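You operate a simulated robot arm through the tools that you are given. There is no shell and no other tool. Be economical: measure what you need, move in short steps, check, and stop when the job is done.

The job below is to be done with a simulated robot arm. You get a single attempt, and the scene is never put back.

JOB
Anneal the clamped rod, let it cool and free it.
Fine: close the guard, hold the orange button till the joint is blue; when the glow is gone open guard and clamps; leave the rod lying there.
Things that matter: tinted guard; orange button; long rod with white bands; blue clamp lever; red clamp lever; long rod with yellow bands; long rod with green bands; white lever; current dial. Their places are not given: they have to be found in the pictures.

It is judged by the outcome, as a careful person would: the job done as asked, and still so three seconds after it is handed in. It fails if anything else is knocked over, pushed out of place, dropped, spilled or broken.

ROBOT AND FRAMES
A 7-joint arm with a two-finger parallel gripper, fixed in place. Base frame: the origin is at the foot of the arm, x ahead of it, y to its left, z up. Lengths are in mm, angles in degrees, forces in N, time in s.
With the tool pointing down near the work surface it reaches from about 280 to 520 mm from the base axis. Its first joint turns from -66.0 to 66.0 degrees. Payload 1.57 kg.
Tool frame: the origin (TCP) lies between the finger pads and is the grasp point; the fingertips stand 30 mm ahead of it; z points along the fingers, y is the line along which they close. Largest opening 110 mm; finger width 24, thickness 12; the body of the gripper, 48 by 112 mm, starts 78 mm behind the TCP.
Orientation is told as [roll, pitch, yaw] about the base's x, y, z axes, in that order, counted from this pose: with the fingers straight down and closing along the base's y, the tool's x points along the base's -x, its y along +y and its z along -z.

CONTROLS
- The arm moves only by the tool nudge_tool. Its arguments are lists of equal length, an entry for each row: "slide": the shift along the tool's x, y, z in cm, a list of three; "turn": the turn, a rotation vector about the tool's x, y, z in degrees, a list of three. In form: {"slide": [[tx, ty, tz], ...], "turn": [[rx, ry, rz], ...]}. A call has 1 to 20 rows; each row is the pose to reach, as a shift and turn from the pose commanded when the call began, along the tool's axes at that moment. "fingers" is the opening in per cent of the stroke, from 0 (shut) to 100 (fully open), set as the call begins (left out, the last holds). A row lasts 0.2 s, in which the tool goes at most 50 mm and 8.6 degrees; a call with a longer step from one row to the next is refused whole, and so is a gripper value outside its range. A pose out of reach is approached as far as the arm can. The call stops where the force on the tool passes 50 N (or 10 N more than at its start, if that is more) or the arm is blocked; 0.2 s more then pass. Each finger travels about 108 mm/s and halts on what it meets, pressing with about 28 N; the grip force reading is that of the motor and also rises with nothing between the fingers. The clock runs only during rows and for 0.2 s after the last one: add rows that repeat a pose to give the fingers time. It gives the time, the measured TCP pose, the force on the tool (base axes), the opening and the grip force at its end, in the units of the frame above (readings bear some noise).
- Cameras (640 x 400 px; columns grow to the right, rows downward): "scene" is fixed at [171.8, -400.8, 1394]; the picture's right is [0.69, -0.72, 0.00], its down [-0.48, -0.46, -0.75] and it looks along [0.54, 0.52, -0.67] (base axes); focal length 214 px, centre (320, 200). "wrist" rides on the gripper at [-36, 0, -80] in the tool frame; the picture's right is [0.00, -1.00, 0.00], its down [0.97, 0.00, -0.24] and it looks along [0.24, 0.00, 0.97] (tool axes); focal length 218 px, centre (320, 200).
- snapshot(camera): a new picture of that camera. The clock stands still meanwhile.
- pixel_to_xyz(camera, pixels): for up to 12 pixels [column, row] of the newest picture of that camera ("zoom" is the newest enlarged one), the place [x, y, z] in the base frame of the surface seen there, good to about 2 mm. The clock stands still meanwhile.
- enlarge(camera, box): a new picture of the part [left, top, right, bottom] of that camera's present view, enlarged. The clock stands still meanwhile.
- finish_job(): hands the job in; it is judged then, once.

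Go step by step. Measure first, check grasps and placings, and put right what went wrong. The budget is 80 turns and 54 pictures, counting those below and the enlarged ones. Unless the task says otherwise, let go and move clear before handing in, and close with one line.

The tools are called after "Call:" as name(argument=value, ...) on one line, values as JSON. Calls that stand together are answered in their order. nudge_tool: Moves the arm, as the interface text tells. Its arguments: {"type":"object","properties":{"slide":{"type":"array","items":{"type":"array","items":{"type":"number"}}},"turn":{"type":"array","items":{"type":"array","items":{"type":"number"}}},"fingers":{"type":"number"}},"required":["slide","turn"]} The other tools are called the same way: snapshot (camera) takes a picture; pixel_to_xyz (camera, pixels) gives the place of the surface under pixels of a picture; enlarge (camera, box) takes an enlarged picture of a part of a camera's view; finish_job () hands the job in.

At the start:

```text
clock: 0.0
tool_pos: [392.7, 11.9, 1254.9]
tcp_rot: [0.0, 0.0, 0.0]
force: [-0.6, -0.1, 0.5]
gripper_width: 110.1
grasp_force: 0.0
```

scene: 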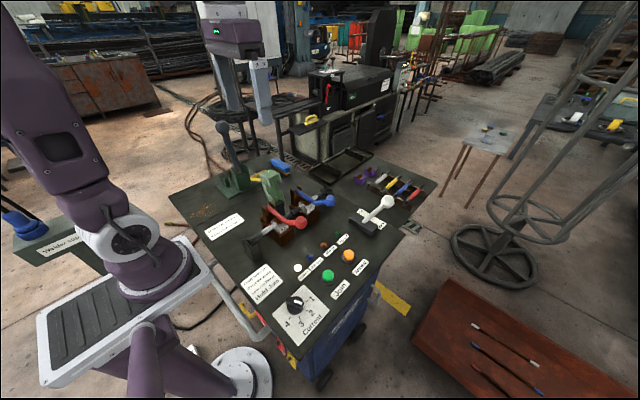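
wrist: 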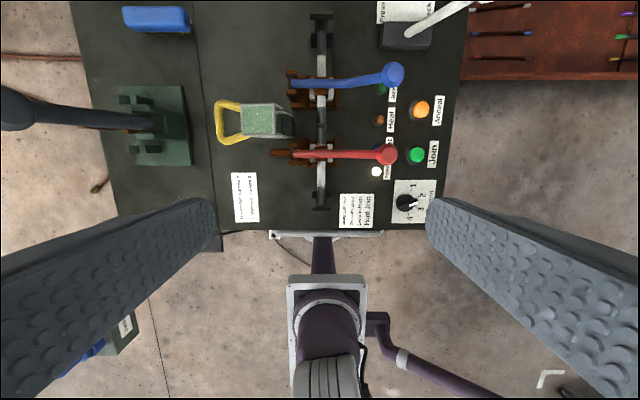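

The wrist view shows the bench: guard (green, with yellow handle, about 260,120), clamp levers, buttons and dial. I'll enlarge both views to read the labels.

Call:
enlarge(camera="wrist", box=[210, 0, 470, 240])

Call:
enlarge(camera="scene", box=[170, 110, 440, 350])

```text
1.67 times, centred on (340, 120) of wrist
```

zoom: 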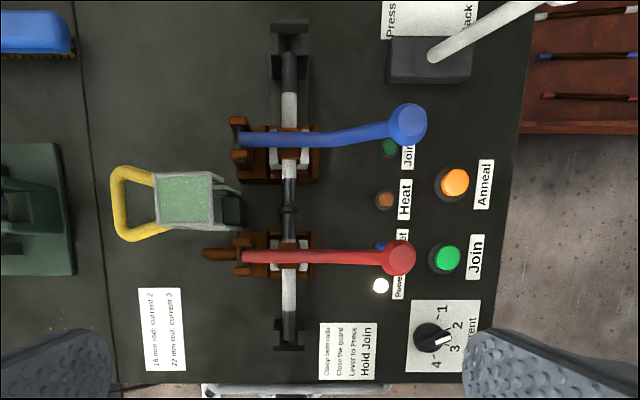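

```text
1.67 times, centred on (305, 230) of scene
```

zoom: 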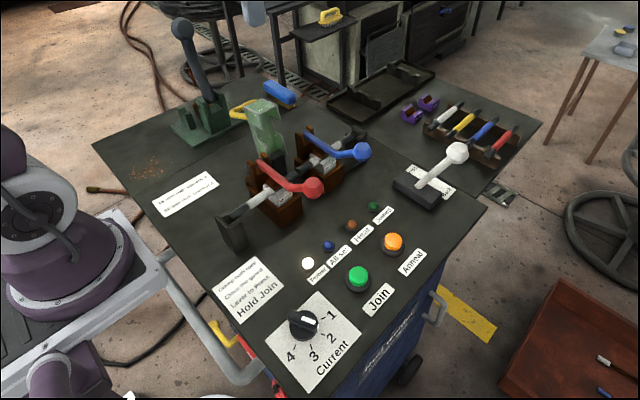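

The rod with white bands is in the clamps. I'll zoom in on the labels and measure key points.

Call:
enlarge(camera="wrist", box=[370, 0, 470, 62])

Call:
enlarge(camera="wrist", box=[330, 70, 450, 230])

Call:
pixel_to_xyz(camera="wrist", pixels=[[220, 122], [265, 120], [393, 75], [388, 155], [421, 109], [417, 155], [407, 203], [320, 130], [320, 45], [350, 100], [321, 200], [300, 83]])

Call:
enlarge(camera="scene", box=[230, 150, 350, 250])

```text
6.40 times, centred on (420, 31) of wrist
```

zoom: 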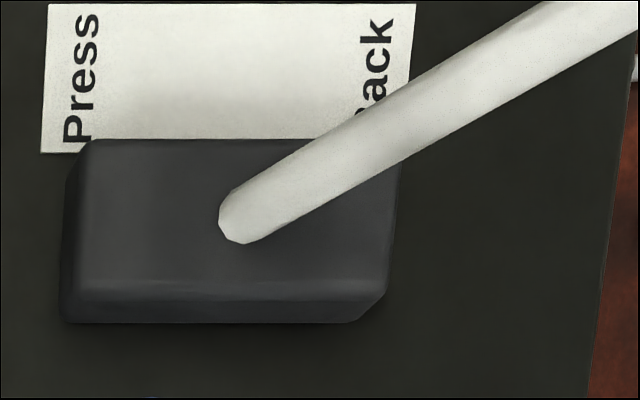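

```text
2.50 times, centred on (390, 150) of wrist
```

zoom: 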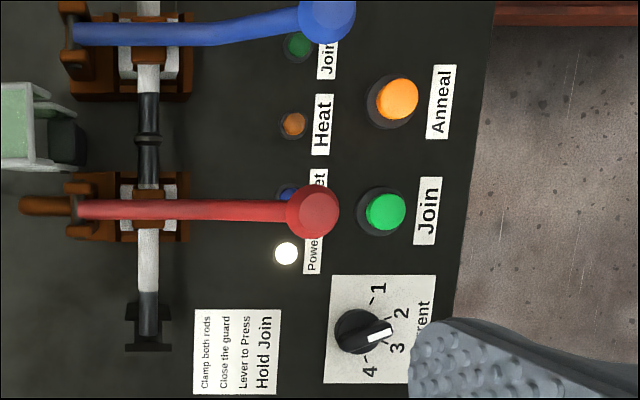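

```text
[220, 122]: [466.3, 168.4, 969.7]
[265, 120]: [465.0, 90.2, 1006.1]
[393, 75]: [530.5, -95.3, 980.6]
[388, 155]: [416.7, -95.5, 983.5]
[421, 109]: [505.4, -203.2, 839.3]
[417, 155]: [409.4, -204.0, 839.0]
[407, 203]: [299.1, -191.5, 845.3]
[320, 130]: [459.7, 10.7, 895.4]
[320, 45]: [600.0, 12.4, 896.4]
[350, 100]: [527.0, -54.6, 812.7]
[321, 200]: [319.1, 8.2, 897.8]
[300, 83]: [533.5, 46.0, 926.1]
```

```text
4.00 times, centred on (290, 200) of scene
```

zoom: 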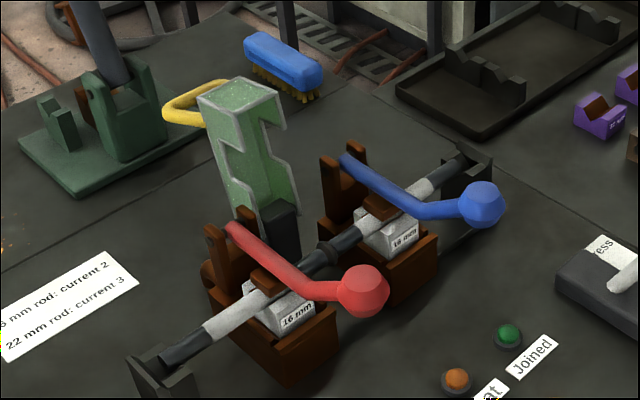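

Bench is at z≈812, the rod at z≈897, and both knobs at z≈980. The guard stands open, hinged on the +y side of the rod. I'll move closer above the controls to read the dial and get exact places.

Call:
nudge_tool(slide=[[-1.4, -2, 3], [-2.8, -4, 6], [-4.2, -6, 9], [-5.7, -8, 12.5], [-5.7, -8, 12.5]], turn=[[0, 0, 0], [0, 0, 0], [0, 0, 0], [0, 0, 0], [0, 0, 0]], fingers=20)

Call:
snapshot(camera="wrist")

Call:
snapshot(camera="scene")

```text
clock: 1.2
tool_pos: [450.0, -68.0, 1132.9]
tcp_rot: [0.0, 0.0, 0.1]
force: [-0.7, -0.4, -0.5]
gripper_width: 22.0
grasp_force: 0.1
```

```text
46 pictures are left
```

wrist: 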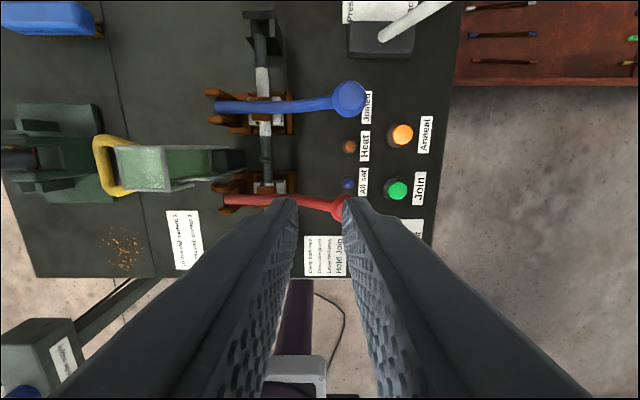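

```text
45 pictures are left
```

scene: 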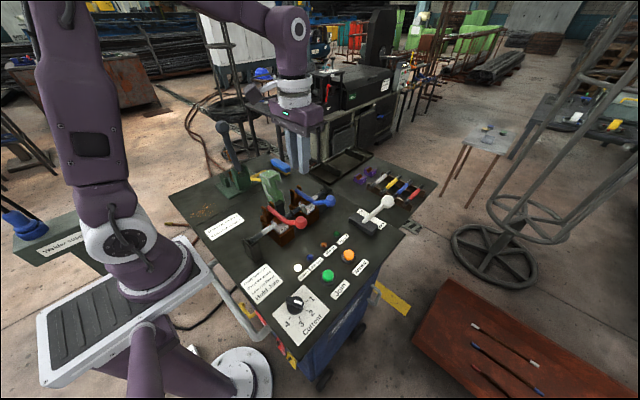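

Call:
enlarge(camera="wrist", box=[80, 90, 280, 215])

Call:
pixel_to_xyz(camera="wrist", pixels=[[97, 165], [116, 138], [127, 192], [116, 150], [165, 187], [160, 147], [238, 160], [350, 98], [350, 82], [402, 134], [260, 192], [105, 165]])

Call:
enlarge(camera="scene", box=[270, 280, 334, 345])

```text
3.20 times, centred on (180, 152) of wrist
```

zoom: 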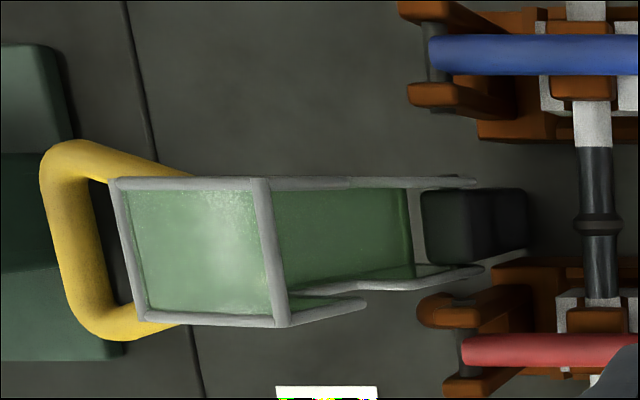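

```text
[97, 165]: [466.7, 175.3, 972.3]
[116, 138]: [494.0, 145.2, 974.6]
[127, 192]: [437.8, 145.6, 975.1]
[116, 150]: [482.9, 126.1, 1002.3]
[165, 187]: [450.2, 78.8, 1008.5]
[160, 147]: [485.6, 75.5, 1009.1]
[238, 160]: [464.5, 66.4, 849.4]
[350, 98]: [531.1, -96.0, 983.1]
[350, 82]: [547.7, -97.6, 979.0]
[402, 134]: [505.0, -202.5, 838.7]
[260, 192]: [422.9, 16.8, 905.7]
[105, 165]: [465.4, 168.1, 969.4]
```

```text
6.15 times, centred on (302, 312) of scene
```

zoom: 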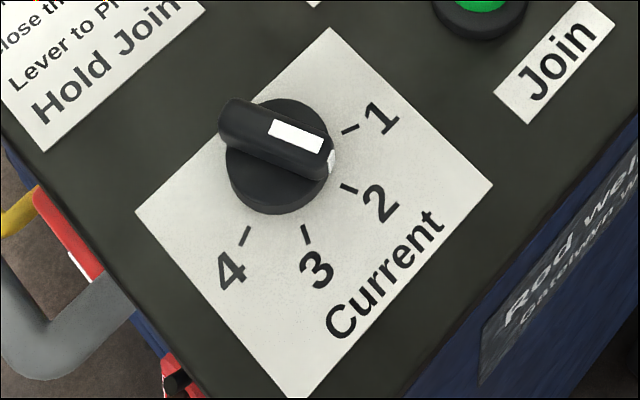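

Dial reads 2, which matches the 16 mm rod, so I leave it. The yellow handle bar runs along x at y≈170, z≈972, and I'll cage it loosely with the fingers and swing the guard over. First I probe the hinge and move above the handle.

Call:
pixel_to_xyz(camera="wrist", pixels=[[214, 160], [220, 152], [230, 160], [242, 160], [205, 160], [190, 160], [228, 150], [216, 173], [226, 147], [200, 147], [97, 155], [108, 165]])

Call:
nudge_tool(slide=[[0, 4.5, 0], [0, 9, 0], [0, 13.5, 0], [-0.8, 18, 0], [-1.6, 21, 1], [-1.6, 23.8, 4], [-1.6, 23.8, 7], [-1.6, 23.8, 7]], turn=[[0, 0, 0], [0, 0, 0], [0, 0, 0], [0, 0, 0], [0, 0, 0], [0, 0, 0], [0, 0, 0], [0, 0, 0]], fingers=29)

Call:
snapshot(camera="wrist")

```text
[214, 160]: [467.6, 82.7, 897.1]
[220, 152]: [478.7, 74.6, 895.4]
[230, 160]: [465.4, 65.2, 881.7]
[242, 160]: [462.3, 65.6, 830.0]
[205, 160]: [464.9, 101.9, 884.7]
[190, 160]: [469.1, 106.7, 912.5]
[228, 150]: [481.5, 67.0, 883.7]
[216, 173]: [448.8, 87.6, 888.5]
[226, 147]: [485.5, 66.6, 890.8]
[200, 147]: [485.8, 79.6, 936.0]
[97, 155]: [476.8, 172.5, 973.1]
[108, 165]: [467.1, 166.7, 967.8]
```

```text
clock: 3.0
tool_pos: [466.1, 170.7, 1060.0]
tcp_rot: [0.0, 0.0, 0.0]
force: [-0.2, -1.3, 0.3]
gripper_width: 31.6
grasp_force: 0.0
```

```text
42 pictures are left
```

wrist: 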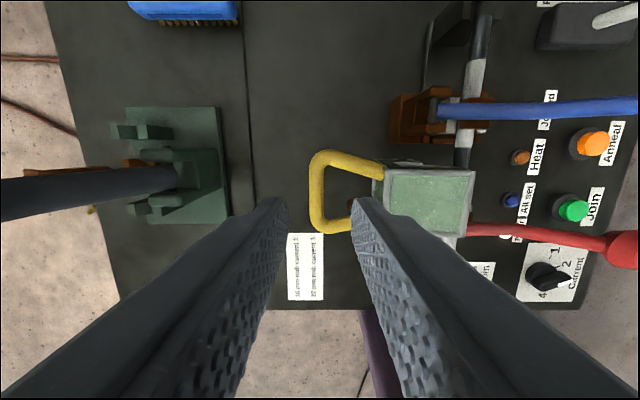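

Bar sits at columns 309–325, right under the gap between the fingers. I descend to straddle it with TCP at z≈982.

Call:
nudge_tool(slide=[[0, 0.1, 2], [0, 0.1, 4], [0, 0.1, 6], [0, 0.1, 7.8], [0, 0.1, 7.8]], turn=[[0, 0, 0], [0, 0, 0], [0, 0, 0], [0, 0, 0], [0, 0, 0]])

Call:
enlarge(camera="scene", box=[220, 130, 340, 230])

Call:
snapshot(camera="wrist")

```text
clock: 4.2
tool_pos: [465.1, 170.4, 983.0]
tcp_rot: [0.0, 0.0, 0.0]
force: [0.2, -0.3, 0.7]
gripper_width: 32.0
grasp_force: 0.0
```

```text
4.00 times, centred on (280, 180) of scene
```

zoom: 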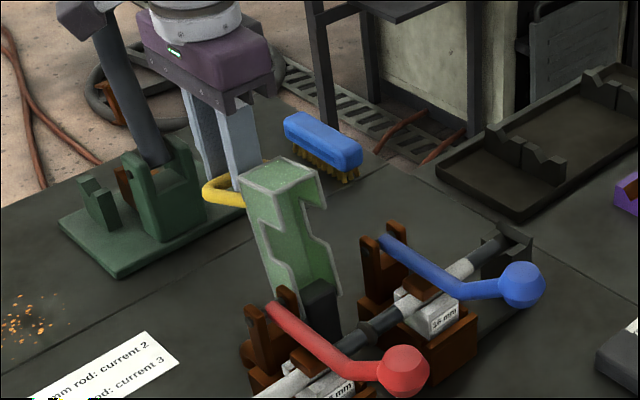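

```text
40 pictures are left
```

wrist: 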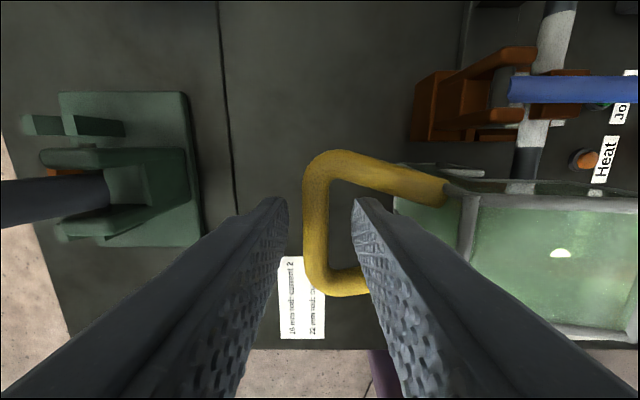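

The right finger is inside the handle loop and the left one outside it. I start swinging toward −y and upward.

Call:
nudge_tool(slide=[[0, -1, -0.8], [0, -2, -1.6], [0, -3, -2.3], [0, -4, -2.8], [0, -5, -3.1], [0, -5, -3.1]], turn=[[0, 0, 0], [0, 0, 0], [0, 0, 0], [0, 0, 0], [0, 0, 0], [0, 0, 0]])

Call:
snapshot(camera="wrist")

Call:
enlarge(camera="scene", box=[220, 130, 340, 230])

```text
clock: 5.6
tool_pos: [466.5, 119.2, 1014.6]
tcp_rot: [0.0, 0.0, 0.1]
force: [1.0, 0.4, -0.1]
gripper_width: 31.8
grasp_force: 0.1
```

```text
39 pictures are left
```

wrist: 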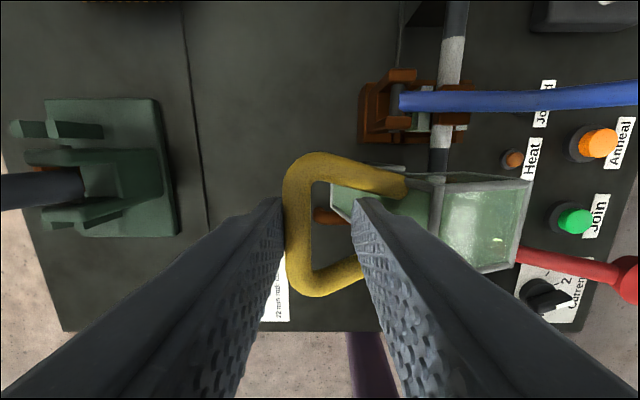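

```text
4.00 times, centred on (280, 180) of scene
```

zoom: 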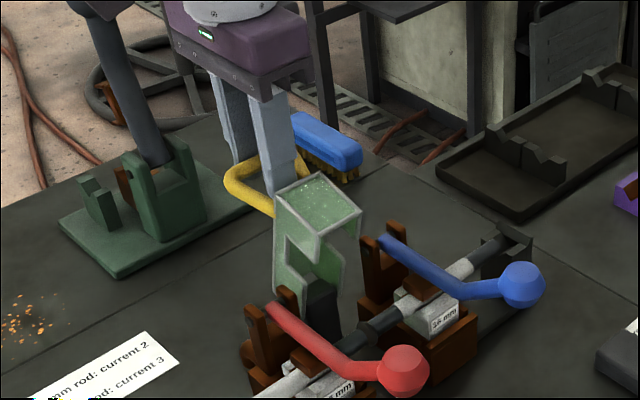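

The guard is tilting over with little force. I measure the bar to fit the hinge arc.

Call:
pixel_to_xyz(camera="wrist", pixels=[[292, 200], [299, 200], [307, 200], [299, 230], [432, 180], [524, 182], [513, 265]])

```text
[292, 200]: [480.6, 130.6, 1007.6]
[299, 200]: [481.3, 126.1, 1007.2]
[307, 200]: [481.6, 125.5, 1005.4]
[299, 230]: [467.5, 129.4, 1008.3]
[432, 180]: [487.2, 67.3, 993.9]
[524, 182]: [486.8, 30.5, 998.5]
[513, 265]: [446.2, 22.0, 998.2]
```

The fit gives a hinge at y≈77, z≈893 with a handle radius of about 119, so the closed handle should be near y≈3, z≈987. I continue along that arc.

Call:
nudge_tool(slide=[[0, -1, -0.6], [0, -2.1, -0.95], [0, -3.1, -1.1], [0, -4.2, -1.15], [0, -5.2, -1.1], [0, -6.3, -0.95], [0, -7.3, -0.75], [0, -8.3, -0.45], [0, -9.3, 0], [0, -10.2, 0.45], [0, -10.9, 0.9], [0, -11.5, 1.3], [0, -11.5, 1.3]], turn=[[0, 0, 0], [0, 0, 0], [0, 0, 0], [0, 0, 0], [0, 0, 0], [0, 0, 0], [0, 0, 0], [0, 0, 0], [0, 0, 0], [0, 0, 0], [0, 0, 0], [0, 0, 0], [0, 0, 0]])

Call:
snapshot(camera="wrist")

Call:
enlarge(camera="scene", box=[220, 130, 340, 230])

```text
clock: 8.4
tool_pos: [465.4, 6.5, 1001.2]
tcp_rot: [0.1, 0.0, -0.1]
force: [0.5, -1.2, 0.2]
gripper_width: 32.6
grasp_force: 0.3
```

```text
37 pictures are left
```

wrist: 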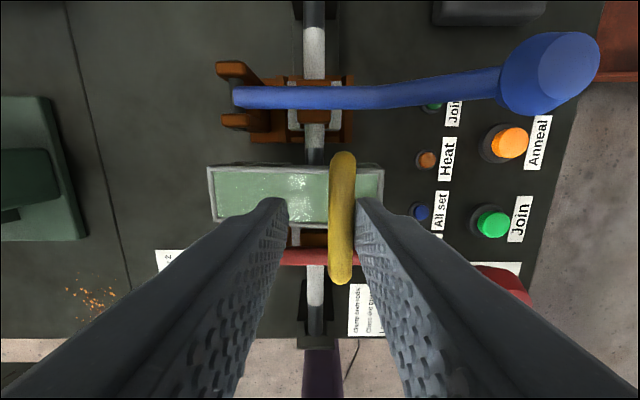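

```text
4.00 times, centred on (280, 180) of scene
```

zoom: 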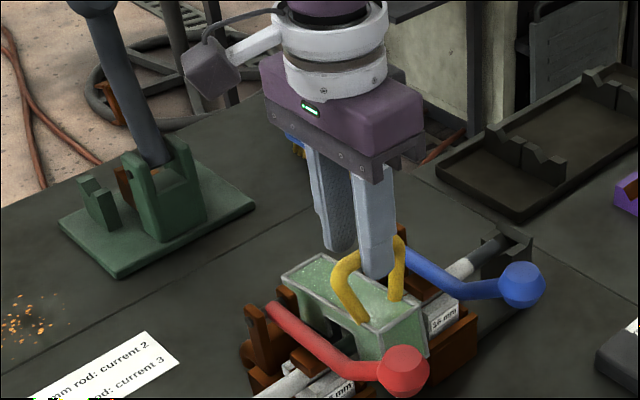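

The guard looks nearly closed, with the bar at column ~342 against the leading finger. I give 15 mm more slack toward −y, then measure how level it is.

Call:
nudge_tool(slide=[[0, -0.8, 0], [0, -1.5, 0], [0, -1.5, 0]], turn=[[0, 0, 0], [0, 0, 0], [0, 0, 0]])

Call:
snapshot(camera="wrist")

```text
clock: 9.2
tool_pos: [465.8, -9.5, 1001.4]
tcp_rot: [0.0, 0.0, 0.0]
force: [-0.2, 0.5, 0.3]
gripper_width: 31.8
grasp_force: 0.1
```

```text
35 pictures are left
```

wrist: 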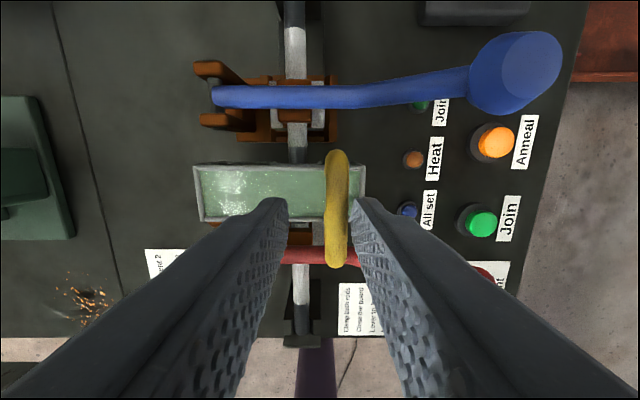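

Call:
pixel_to_xyz(camera="wrist", pixels=[[197, 190], [215, 190], [310, 190], [361, 190], [337, 180], [337, 220], [494, 144], [481, 221], [515, 72], [300, 97], [300, 256], [215, 97]])

Call:
enlarge(camera="scene", box=[230, 150, 350, 250])

```text
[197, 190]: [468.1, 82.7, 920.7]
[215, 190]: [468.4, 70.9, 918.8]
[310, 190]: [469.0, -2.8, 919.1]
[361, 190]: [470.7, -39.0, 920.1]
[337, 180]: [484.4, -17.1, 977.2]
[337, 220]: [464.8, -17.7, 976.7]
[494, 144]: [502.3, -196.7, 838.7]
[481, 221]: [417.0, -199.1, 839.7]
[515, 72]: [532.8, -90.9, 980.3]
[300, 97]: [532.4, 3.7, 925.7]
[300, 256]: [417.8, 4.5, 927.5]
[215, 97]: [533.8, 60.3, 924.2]
```

```text
4.00 times, centred on (290, 200) of scene
```

zoom: 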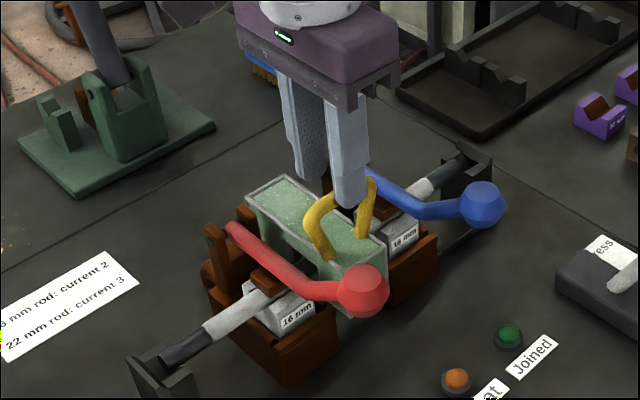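

The guard's top is level at z≈920 with the handle upright, so it's closed. The orange button is at (503, −198, 839). I rise clear and go above it with the fingers shut.

Call:
nudge_tool(slide=[[0, 0.6, -3], [0, 0.6, -6], [0, 0.6, -9], [-1, -4, -9], [-2, -8.5, -9], [-3, -13, -9], [-3.8, -17, -9], [-3.8, -19.3, -7], [-3.8, -19.3, -3], [-3.8, -19.3, 1], [-3.8, -19.3, 5], [-3.8, -19.3, 7], [-3.8, -19.3, 7]], turn=[[0, 0, 0], [0, 0, 0], [0, 0, 0], [0, 0, 0], [0, 0, 0], [0, 0, 0], [0, 0, 0], [0, 0, 0], [0, 0, 0], [0, 0, 0], [0, 0, 0], [0, 0, 0], [0, 0, 0]])

Call:
snapshot(camera="wrist")

Call:
enlarge(camera="scene", box=[230, 130, 430, 290])

```text
clock: 12.0
tool_pos: [504.5, -200.5, 929.0]
tcp_rot: [0.0, 0.0, 0.0]
force: [-0.3, -0.1, 0.5]
gripper_width: 31.9
grasp_force: 0.1
```

```text
33 pictures are left
```

wrist: 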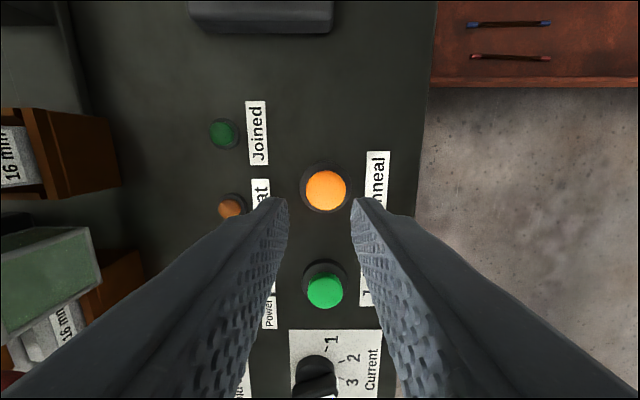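

```text
2.50 times, centred on (330, 210) of scene
```

zoom: 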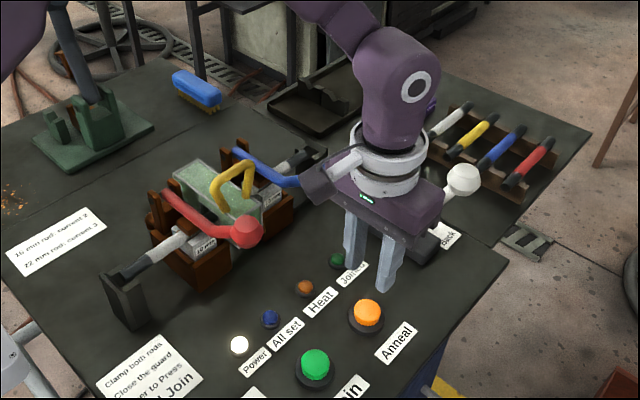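

The button is centred between the fingertips at (326,190) in the wrist view. Before descending I check clearance from the blue knob, the grey block on the wrist and the white lever.

Call:
pixel_to_xyz(camera="zoom", pixels=[[318, 190], [325, 205], [335, 200], [295, 183], [462, 180], [450, 200], [440, 215], [410, 235], [345, 162]])

Call:
pixel_to_xyz(camera="wrist", pixels=[[326, 190], [326, 172], [326, 208], [344, 190], [308, 190]])

```text
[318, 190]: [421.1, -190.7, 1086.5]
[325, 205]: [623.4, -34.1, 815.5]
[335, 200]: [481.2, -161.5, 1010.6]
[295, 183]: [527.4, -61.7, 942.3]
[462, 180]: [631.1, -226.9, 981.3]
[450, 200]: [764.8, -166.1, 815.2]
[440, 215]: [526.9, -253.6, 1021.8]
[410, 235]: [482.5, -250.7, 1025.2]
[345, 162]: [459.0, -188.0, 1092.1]
```

```text
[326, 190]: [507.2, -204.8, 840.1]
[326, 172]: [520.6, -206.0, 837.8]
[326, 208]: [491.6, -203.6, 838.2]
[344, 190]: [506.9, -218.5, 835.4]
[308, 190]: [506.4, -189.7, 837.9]
```

All clear: the block is at z≈1086 and the white knob at x≈631. I shut the fingers and descend to just above the button.

Call:
nudge_tool(slide=[[0, -0.4, 0], [0, -0.4, 0], [0, -0.4, 2], [0, -0.4, 4], [0, -0.4, 5.3], [0, -0.4, 5.3]], turn=[[0, 0, 0], [0, 0, 0], [0, 0, 0], [0, 0, 0], [0, 0, 0], [0, 0, 0]], fingers=0)

Call:
enlarge(camera="scene", box=[230, 150, 390, 290])

```text
clock: 13.4
tool_pos: [503.2, -204.4, 877.4]
tcp_rot: [0.0, -0.1, 0.0]
force: [0.2, 0.4, 0.2]
gripper_width: 0.3
grasp_force: 21.2
```

```text
2.86 times, centred on (310, 220) of scene
```

zoom: 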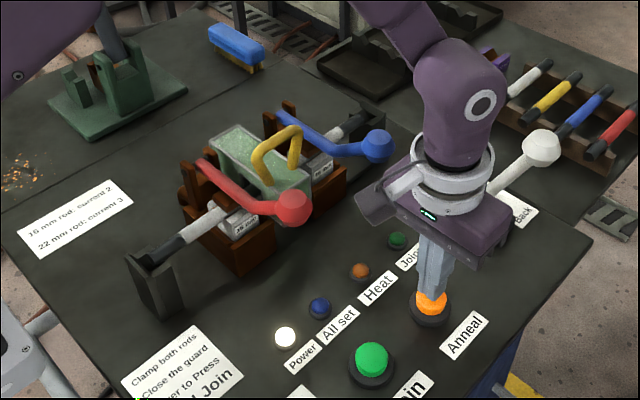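

Fingertips are right over the orange button. I press about 5 mm, then look at the lamps and the joint.

Call:
nudge_tool(slide=[[0, 0, 0.7], [0, 0, 1.2]], turn=[[0, 0, 0], [0, 0, 0]])

Call:
enlarge(camera="scene", box=[250, 170, 370, 265])

```text
clock: 14.0
tool_pos: [504.8, -204.4, 864.3]
tcp_rot: [0.0, 0.0, 0.0]
force: [-0.7, 0.6, 3.0]
gripper_width: 0.0
grasp_force: 20.7
```

```text
4.21 times, centred on (310, 218) of scene
```

zoom: 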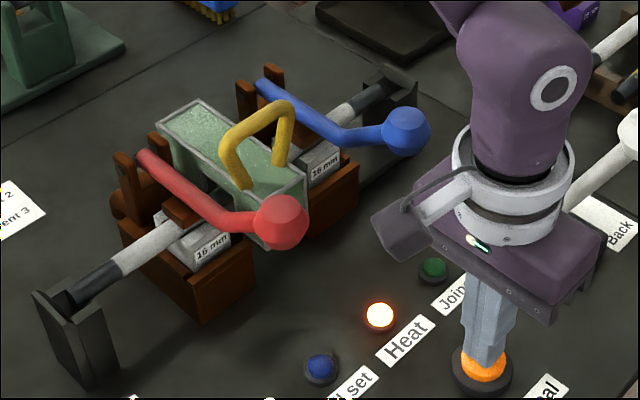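

The Heat lamp at (380,316) is lit, so the button is pressed. I hold on in short steps and watch the joint through the guard.

Call:
nudge_tool(slide=[[0, 0, 0], [0, 0, 0], [0, 0, 0]], turn=[[0, 0, 0], [0, 0, 0], [0, 0, 0]])

Call:
enlarge(camera="scene", box=[268, 180, 328, 230])

```text
clock: 14.8
tool_pos: [504.0, -205.1, 865.6]
tcp_rot: [0.0, -0.1, 0.0]
force: [-0.7, 0.7, 2.3]
gripper_width: 0.0
grasp_force: 21.7
```

```text
8.00 times, centred on (298, 205) of scene
```

zoom: 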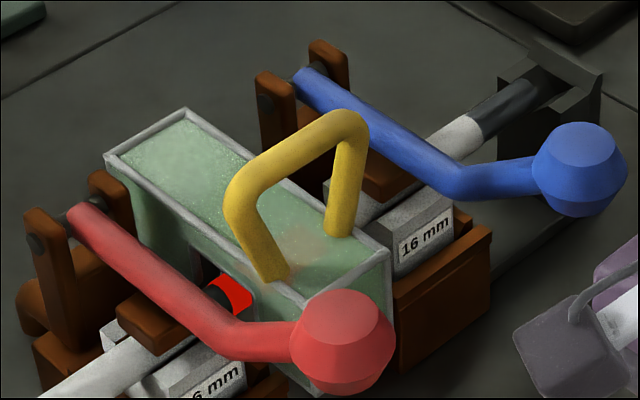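

The rod glows red at (232,295), and I keep holding.

Call:
nudge_tool(slide=[[0, 0, 0], [0, 0, 0], [0, 0, 0]], turn=[[0, 0, 0], [0, 0, 0], [0, 0, 0]])

Call:
enlarge(camera="scene", box=[268, 180, 328, 230])

```text
clock: 15.6
tool_pos: [504.2, -204.9, 866.1]
tcp_rot: [0.0, 0.0, 0.0]
force: [-0.3, -0.6, 2.0]
gripper_width: 0.2
grasp_force: 20.5
```

```text
8.00 times, centred on (298, 205) of scene
```

zoom: 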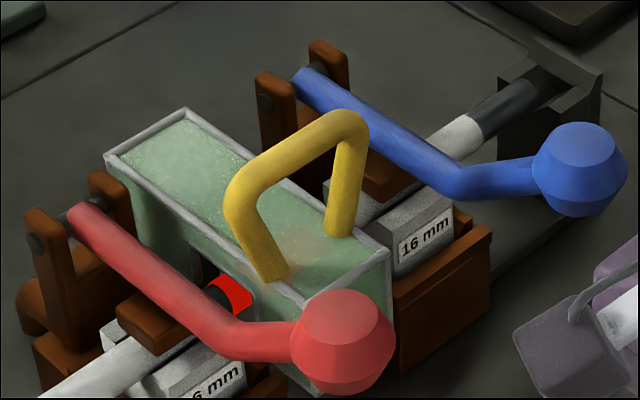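

No change yet. I press 1.5 mm more for margin and hold.

Call:
nudge_tool(slide=[[0, 0, 0.15], [0, 0, 0.15], [0, 0, 0.15], [0, 0, 0.15]], turn=[[0, 0, 0], [0, 0, 0], [0, 0, 0], [0, 0, 0]])

Call:
enlarge(camera="scene", box=[274, 190, 346, 250])

```text
clock: 16.6
tool_pos: [503.3, -204.1, 864.1]
tcp_rot: [-0.1, 0.0, 0.0]
force: [0.6, -1.8, 3.3]
gripper_width: 0.0
grasp_force: 21.5
```

```text
6.67 times, centred on (310, 220) of scene
```

zoom: 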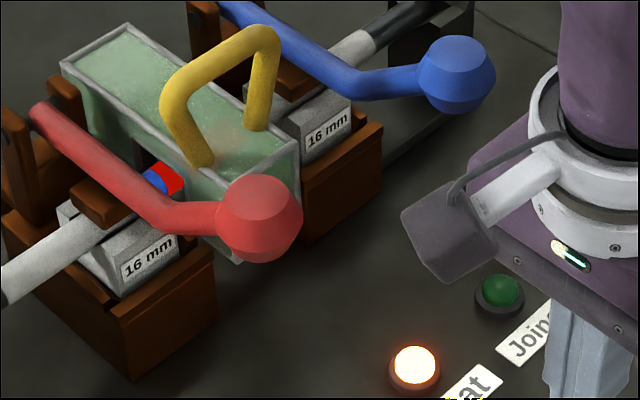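

A blue tint has appeared on the rod at (160,180) beside the red part. I look closer before deciding; the clock stands still.

Call:
enlarge(camera="scene", box=[284, 202, 308, 222])

```text
16.00 times, centred on (296, 212) of scene
```

zoom: 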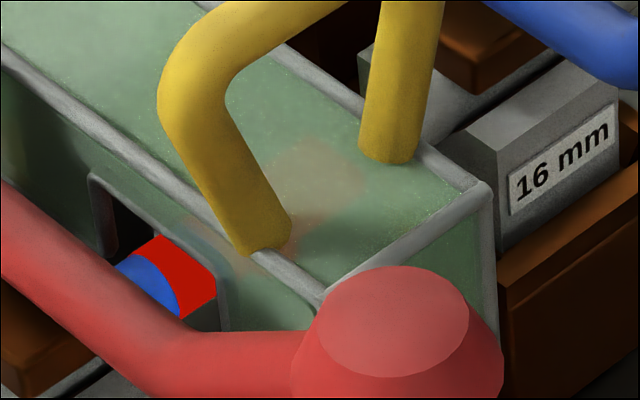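

The tint next to the glow is clearly blue now, having been dark a second ago, so I release the button at once. I rise only a little so I can press again if the joint turns out not to be blue.

Call:
nudge_tool(slide=[[0, 0, -2]], turn=[[0, 0, 0]])

Call:
enlarge(camera="scene", box=[274, 190, 346, 250])

```text
clock: 17.0
tool_pos: [503.4, -203.5, 884.4]
tcp_rot: [-0.1, 0.1, 0.0]
force: [-0.5, -0.2, -0.2]
gripper_width: 0.1
grasp_force: 21.0
```

```text
6.67 times, centred on (310, 220) of scene
```

zoom: 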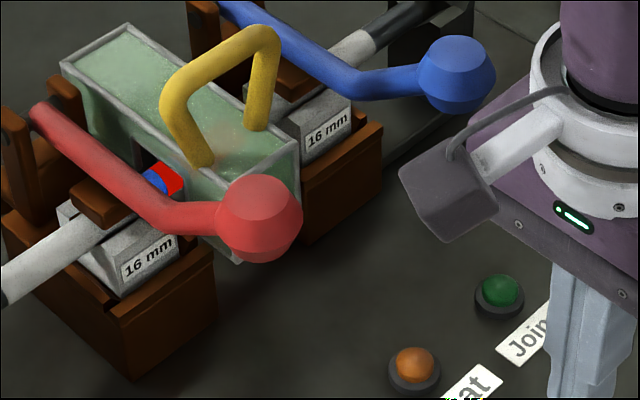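

Heat lamp is off and the tint is still blue. I wait for the glow to fade.

Call:
nudge_tool(slide=[[0, 0, -2], [0, 0, -4], [0, 0, -4], [0, 0, -4], [0, 0, -4], [0, 0, -4], [0, 0, -4], [0, 0, -4], [0, 0, -4], [0, 0, -4], [0, 0, -4], [0, 0, -4], [0, 0, -4], [0, 0, -4], [0, 0, -4], [0, 0, -4], [0, 0, -4], [0, 0, -4], [0, 0, -4], [0, 0, -4]], turn=[[0, 0, 0], [0, 0, 0], [0, 0, 0], [0, 0, 0], [0, 0, 0], [0, 0, 0], [0, 0, 0], [0, 0, 0], [0, 0, 0], [0, 0, 0], [0, 0, 0], [0, 0, 0], [0, 0, 0], [0, 0, 0], [0, 0, 0], [0, 0, 0], [0, 0, 0], [0, 0, 0], [0, 0, 0], [0, 0, 0]])

Call:
enlarge(camera="scene", box=[284, 202, 308, 222])

```text
clock: 21.2
tool_pos: [504.4, -204.4, 924.4]
tcp_rot: [0.0, 0.0, 0.1]
force: [0.2, -0.5, 0.6]
gripper_width: 0.0
grasp_force: 22.1
```

```text
16.00 times, centred on (296, 212) of scene
```

zoom: 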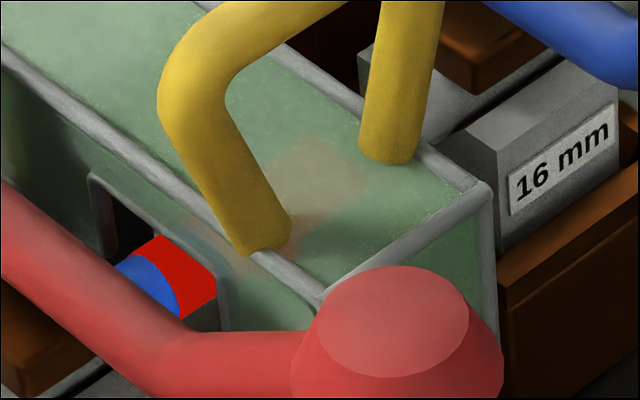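

Still glowing. While waiting I go back above the handle without touching anything.

Call:
nudge_tool(slide=[[0, 0, -4], [0, 0, -8], [0, 0, -12], [0, 0, -16.5], [1, 4.5, -16.5], [2, 9, -16.5], [3, 13.5, -16.5], [3.9, 18, -16.5], [3.9, 18.7, -16.5], [3.9, 18.7, -16.5], [3.9, 18.7, -16.5], [3.9, 18.7, -16.5], [3.9, 18.7, -16.5], [3.9, 18.7, -16.5], [3.9, 18.7, -16.5], [3.9, 18.7, -16.5], [3.9, 18.7, -16.5], [3.9, 18.7, -16.5], [3.9, 18.7, -16.5], [3.9, 18.7, -16.5]], turn=[[0, 0, 0], [0, 0, 0], [0, 0, 0], [0, 0, 0], [0, 0, 0], [0, 0, 0], [0, 0, 0], [0, 0, 0], [0, 0, 0], [0, 0, 0], [0, 0, 0], [0, 0, 0], [0, 0, 0], [0, 0, 0], [0, 0, 0], [0, 0, 0], [0, 0, 0], [0, 0, 0], [0, 0, 0], [0, 0, 0]], fingers=29)

Call:
nudge_tool(slide=[[0, 0, 0], [0, 0, 0], [0, 0, 0], [0, 0, 0], [0, 0, 0], [0, 0, 0], [0, 0, 0], [0, 0, 0], [0, 0, 0], [0, 0, 0], [0, 0, 0], [0, 0, 0], [0, 0, 0], [0, 0, 0], [0, 0, 0], [0, 0, 0], [0, 0, 0], [0, 0, 0], [0, 0, 0], [0, 0, 0]], turn=[[0, 0, 0], [0, 0, 0], [0, 0, 0], [0, 0, 0], [0, 0, 0], [0, 0, 0], [0, 0, 0], [0, 0, 0], [0, 0, 0], [0, 0, 0], [0, 0, 0], [0, 0, 0], [0, 0, 0], [0, 0, 0], [0, 0, 0], [0, 0, 0], [0, 0, 0], [0, 0, 0], [0, 0, 0], [0, 0, 0]])

Call:
enlarge(camera="scene", box=[268, 180, 328, 230])

```text
clock: 25.4
tool_pos: [466.2, -19.1, 1090.7]
tcp_rot: [0.0, 0.0, 0.0]
force: [0.1, -0.6, -0.8]
gripper_width: 31.7
grasp_force: 0.1
```

```text
clock: 29.6
tool_pos: [464.7, -19.0, 1091.2]
tcp_rot: [0.0, 0.0, -0.1]
force: [0.1, 0.7, 0.8]
gripper_width: 31.8
grasp_force: 0.1
```

```text
8.00 times, centred on (298, 205) of scene
```

zoom: 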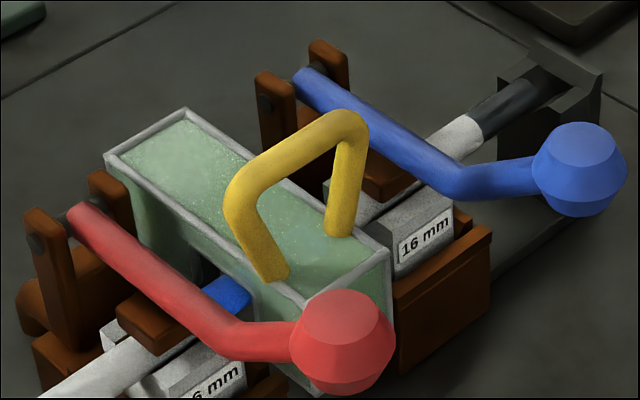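

The glow is gone and the joint shows blue at (222,293). I lower the fingers over the handle bar, now at y≈−17, z≈970.

Call:
nudge_tool(slide=[[0, 0.2, 4], [0, 0.2, 8], [0, 0.2, 10.7], [0, 0.2, 10.7]], turn=[[0, 0, 0], [0, 0, 0], [0, 0, 0], [0, 0, 0]])

Call:
snapshot(camera="wrist")

```text
clock: 30.6
tool_pos: [465.8, -18.7, 981.4]
tcp_rot: [0.0, 0.0, 0.0]
force: [1.3, 0.9, 0.3]
gripper_width: 32.1
grasp_force: 0.1
```

```text
22 pictures are left
```

wrist: 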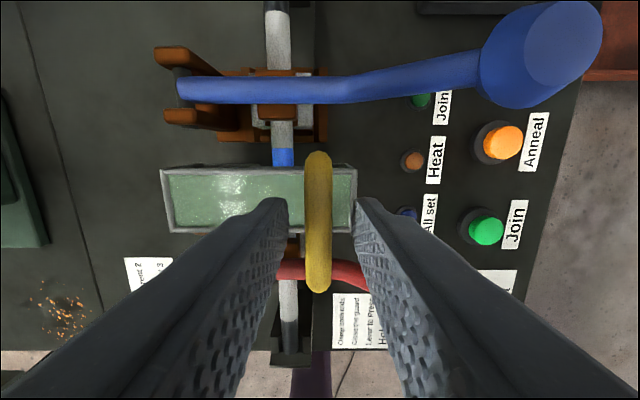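

The bar sits between the fingers. I swing the guard back along the arc.

Call:
nudge_tool(slide=[[0, 1, -0.8], [0, 1.9, -1.4], [0, 2.7, -2.05], [0, 3.6, -2.6], [0, 4.5, -3.1], [0, 5.5, -3.5], [0, 6.5, -3.8], [0, 7.5, -4.0], [0, 8.5, -4.15], [0, 9.6, -4.2], [0, 10.6, -4.15], [0, 11.6, -4.0], [0, 12.6, -3.8], [0, 13.6, -3.5], [0, 14.6, -3.1], [0, 15.5, -2.6], [0, 16.4, -2.0], [0, 17.2, -1.4], [0, 18.0, -0.7], [0, 18.7, 0]], turn=[[0, 0, 0], [0, 0, 0], [0, 0, 0], [0, 0, 0], [0, 0, 0], [0, 0, 0], [0, 0, 0], [0, 0, 0], [0, 0, 0], [0, 0, 0], [0, 0, 0], [0, 0, 0], [0, 0, 0], [0, 0, 0], [0, 0, 0], [0, 0, 0], [0, 0, 0], [0, 0, 0], [0, 0, 0], [0, 0, 0]])

Call:
snapshot(camera="wrist")

```text
clock: 34.8
tool_pos: [466.4, 170.4, 982.8]
tcp_rot: [0.0, -0.1, 0.0]
force: [-1.0, -0.2, -0.1]
gripper_width: 31.8
grasp_force: 0.0
```

```text
21 pictures are left
```

wrist: 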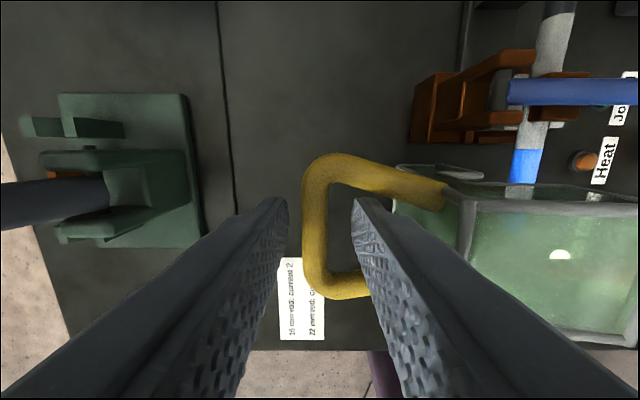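

The guard is back fully open, with its bar at columns 303–330 as at the start. Next come the clamp levers: I rise, go above the red knob and yaw the gripper 90° so that it grips along x and the knob can pivot between the pads.

Call:
nudge_tool(slide=[[0, 0, -4], [0, 0, -8], [0, 0, -12], [1, -4.5, -12], [2, -9, -12], [3, -13.5, -12], [4, -18, -12], [4.9, -22.5, -12], [4.9, -26.5, -12], [4.9, -26.5, -12], [4.9, -26.5, -12], [4.9, -26.5, -12], [4.9, -26.5, -12], [4.9, -26.5, -12], [4.9, -26.5, -12], [4.9, -26.5, -12], [4.9, -26.5, -12], [4.9, -26.5, -12], [4.9, -26.5, -12], [4.9, -26.5, -12]], turn=[[0, 0, 0], [0, 0, 0], [0, 0, 0], [0, 0, 0], [0, 0, 0], [0, 0, 0], [0, 0, 8], [0, 0, 16], [0, 0, 24], [0, 0, 32], [0, 0, 40], [0, 0, 48], [0, 0, 56], [0, 0, 64], [0, 0, 72], [0, 0, 80], [0, 0, 85], [0, 0, 90], [0, 0, 90], [0, 0, 90]], fingers=60)

Call:
snapshot(camera="wrist")

Call:
snapshot(camera="scene")

```text
clock: 39.0
tool_pos: [417.0, -94.8, 1102.4]
tcp_rot: [0.0, 0.0, -90.0]
force: [0.1, 0.0, 0.1]
gripper_width: 66.2
grasp_force: 0.1
```

```text
20 pictures are left
```

wrist: 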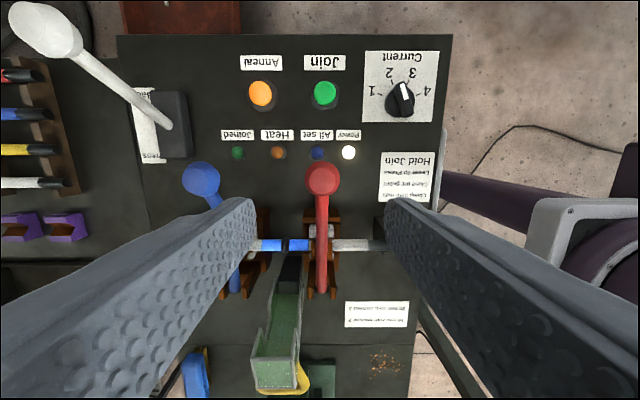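

```text
19 pictures are left
```

scene: 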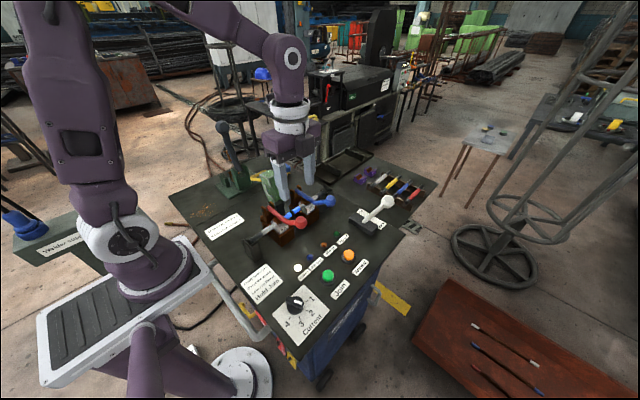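

The joint is blue on both sides of the collar. Now I measure the red knob and the lever's pivot.

Call:
pixel_to_xyz(camera="wrist", pixels=[[322, 178], [322, 164], [308, 178], [337, 178], [321, 197], [322, 215], [322, 240], [321, 270], [321, 290], [310, 285], [331, 285], [202, 175]])

Call:
enlarge(camera="wrist", box=[180, 150, 370, 310])

```text
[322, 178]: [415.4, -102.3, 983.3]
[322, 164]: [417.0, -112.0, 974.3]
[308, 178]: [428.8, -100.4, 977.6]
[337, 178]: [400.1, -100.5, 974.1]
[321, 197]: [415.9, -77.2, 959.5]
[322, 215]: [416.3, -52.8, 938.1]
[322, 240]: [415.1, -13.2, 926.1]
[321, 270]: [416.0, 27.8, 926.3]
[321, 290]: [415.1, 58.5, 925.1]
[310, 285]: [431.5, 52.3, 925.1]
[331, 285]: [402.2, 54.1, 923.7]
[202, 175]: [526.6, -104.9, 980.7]
```

```text
2.50 times, centred on (275, 230) of wrist
```

zoom: 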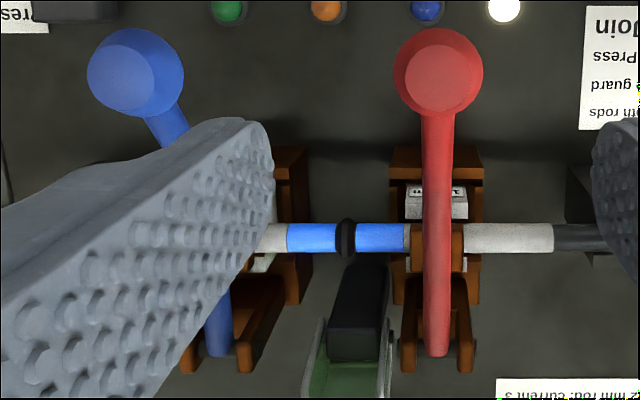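

Pivot is at about y 57, z 918 and the knob centre at about (415.5, −98, 967). I descend around the knob and grip it.

Call:
nudge_tool(slide=[[-0.3, -0.15, 4], [-0.3, -0.15, 8], [-0.3, -0.15, 11.5], [-0.3, -0.15, 13.5], [-0.3, -0.15, 13.5]], turn=[[0, 0, 0], [0, 0, 0], [0, 0, 0], [0, 0, 0], [0, 0, 0]])

Call:
nudge_tool(slide=[[0, 0, 0], [0, 0, 0], [0, 0, 0]], turn=[[0, 0, 0], [0, 0, 0], [0, 0, 0]], fingers=20)

Call:
snapshot(camera="wrist")

```text
clock: 40.2
tool_pos: [413.3, -97.1, 967.5]
tcp_rot: [0.0, 0.0, -90.0]
force: [-0.8, 0.1, 0.3]
gripper_width: 66.2
grasp_force: 0.1
```

```text
clock: 41.0
tool_pos: [414.6, -97.5, 967.8]
tcp_rot: [0.1, 0.0, -90.0]
force: [14.8, 2.3, 0.4]
gripper_width: 35.3
grasp_force: 28.2
```

```text
17 pictures are left
```

wrist: 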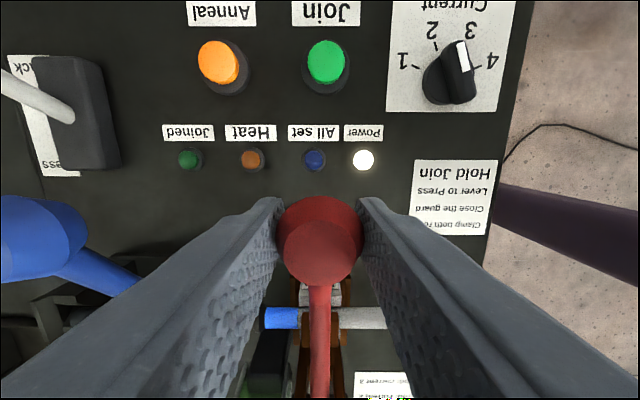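

Grip is firm at 35 mm, with the TCP about 1–2 mm off centre in x. I shift slightly and start the lift along the lever's arc.

Call:
nudge_tool(slide=[[0, 0.15, 0], [0.35, 0.15, -1], [0.73, 0.15, -2.0], [1.38, 0.15, -3.25], [2.15, 0.15, -4.45], [3.0, 0.15, -5.58], [3.97, 0.15, -6.63]], turn=[[0, 0, 0], [0, 0, 0], [0, 0, 0], [0, 0, 0], [0, 0, 0], [0, 0, 0], [0, 0, 0]])

Call:
snapshot(camera="wrist")

```text
clock: 42.6
tool_pos: [414.4, -58.1, 1032.8]
tcp_rot: [-0.1, 0.0, -90.1]
force: [-16.3, -10.3, 1.5]
gripper_width: 35.4
grasp_force: 27.9
```

```text
16 pictures are left
```

wrist: 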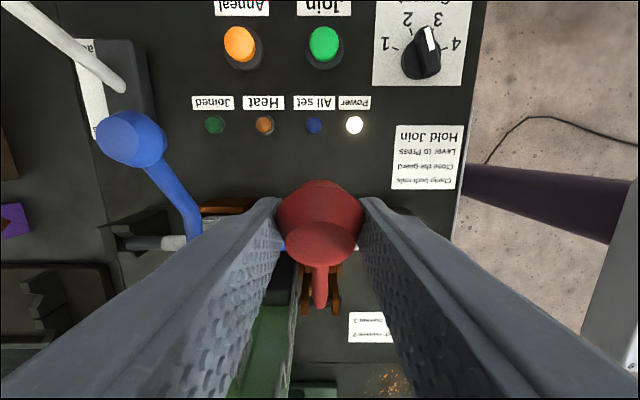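

The lever is rising smoothly. I continue to about 90°.

Call:
nudge_tool(slide=[[1.05, -0.07, -0.96], [2.18, -0.07, -1.82], [3.38, -0.07, -2.59], [4.64, -0.07, -3.24], [5.96, -0.07, -3.79], [7.31, -0.07, -4.21], [8.7, -0.07, -4.52], [10.1, -0.07, -4.71], [11.53, -0.07, -4.77]], turn=[[0, 0, 0], [0, 0, 0], [0, 0, 0], [0, 0, 0], [0, 0, 0], [0, 0, 0], [0, 0, 0], [0, 0, 0], [0, 0, 0]])

Call:
enlarge(camera="scene", box=[220, 130, 340, 230])

```text
clock: 44.6
tool_pos: [417.5, 56.8, 1082.4]
tcp_rot: [0.1, 0.0, -90.0]
force: [-0.5, 0.0, 0.1]
gripper_width: 21.9
grasp_force: 0.0
```

```text
4.00 times, centred on (280, 180) of scene
```

zoom: 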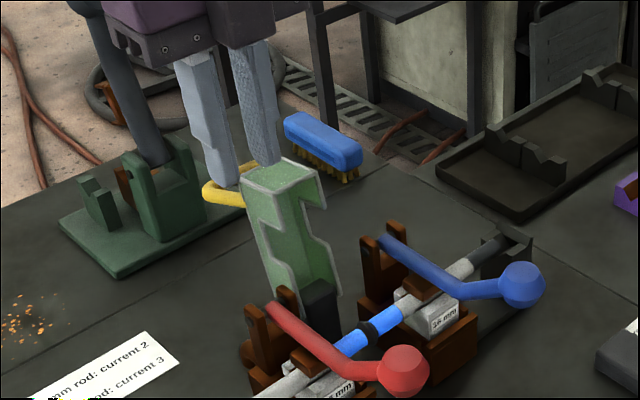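

The grip slipped somewhere above 135° and the red lever fell back shut; nothing else moved. I'll regrip slightly deeper, raise it to about 135° again and measure the knob to correct the arc.

Call:
nudge_tool(slide=[[-4.5, -0.1, 0], [-9, -0.1, 0], [-13.5, -0.1, 0], [-15.5, -0.1, 1], [-15.5, -0.1, 5], [-15.5, -0.1, 9], [-15.5, -0.1, 11.8], [-15.5, -0.1, 11.8]], turn=[[0, 0, 0], [0, 0, 0], [0, 0, 0], [0, 0, 0], [0, 0, 0], [0, 0, 0], [0, 0, 0], [0, 0, 0]], fingers=55)

Call:
nudge_tool(slide=[[0, 0, 0], [0, 0, 0], [0, 0, 0], [0, 0, 0]], turn=[[0, 0, 0], [0, 0, 0], [0, 0, 0], [0, 0, 0]], fingers=5)

Call:
nudge_tool(slide=[[0.3, 0, -0.8], [0.6, 0, -1.6], [1, 0, -2.4], [1.38, 0, -3.25], [1.75, 0, -3.85], [2.15, 0, -4.45], [2.6, 0, -5.0], [3.0, 0, -5.58], [3.5, 0, -6.1], [3.97, 0, -6.63]], turn=[[0, 0, 0], [0, 0, 0], [0, 0, 0], [0, 0, 0], [0, 0, 0], [0, 0, 0], [0, 0, 0], [0, 0, 0], [0, 0, 0], [0, 0, 0]])

Call:
snapshot(camera="wrist")

```text
clock: 46.4
tool_pos: [411.1, -96.1, 964.0]
tcp_rot: [0.0, 0.0, -89.9]
force: [-0.6, -0.1, 0.5]
gripper_width: 60.5
grasp_force: 0.1
```

```text
clock: 47.4
tool_pos: [414.5, -95.5, 965.7]
tcp_rot: [0.4, -0.1, -89.9]
force: [41.4, 9.8, 1.1]
gripper_width: 35.3
grasp_force: 28.6
```

```text
clock: 49.6
tool_pos: [414.7, -58.0, 1028.5]
tcp_rot: [-0.1, -0.1, -90.0]
force: [14.1, -7.9, -0.7]
gripper_width: 35.6
grasp_force: 27.9
```

```text
14 pictures are left
```

wrist: 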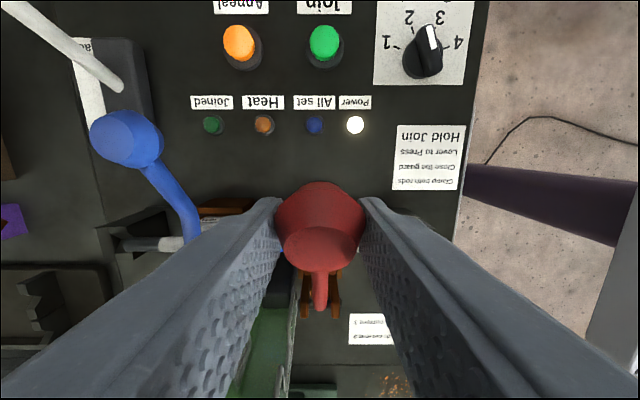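

Lever is at about 135° with the grip holding at 35.6 mm. I measure the knob and the shaft for the real pose.

Call:
pixel_to_xyz(camera="wrist", pixels=[[320, 187], [320, 200], [320, 215], [320, 228], [320, 250], [320, 266], [320, 285], [320, 300], [320, 308], [303, 250], [337, 250]])

```text
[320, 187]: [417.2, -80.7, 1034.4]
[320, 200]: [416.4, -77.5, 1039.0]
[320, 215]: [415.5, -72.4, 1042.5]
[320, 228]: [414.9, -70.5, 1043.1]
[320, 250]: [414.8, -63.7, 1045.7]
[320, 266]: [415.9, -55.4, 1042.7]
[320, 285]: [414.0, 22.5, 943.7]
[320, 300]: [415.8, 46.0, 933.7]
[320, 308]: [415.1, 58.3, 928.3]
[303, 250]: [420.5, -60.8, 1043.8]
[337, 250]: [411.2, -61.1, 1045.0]
```

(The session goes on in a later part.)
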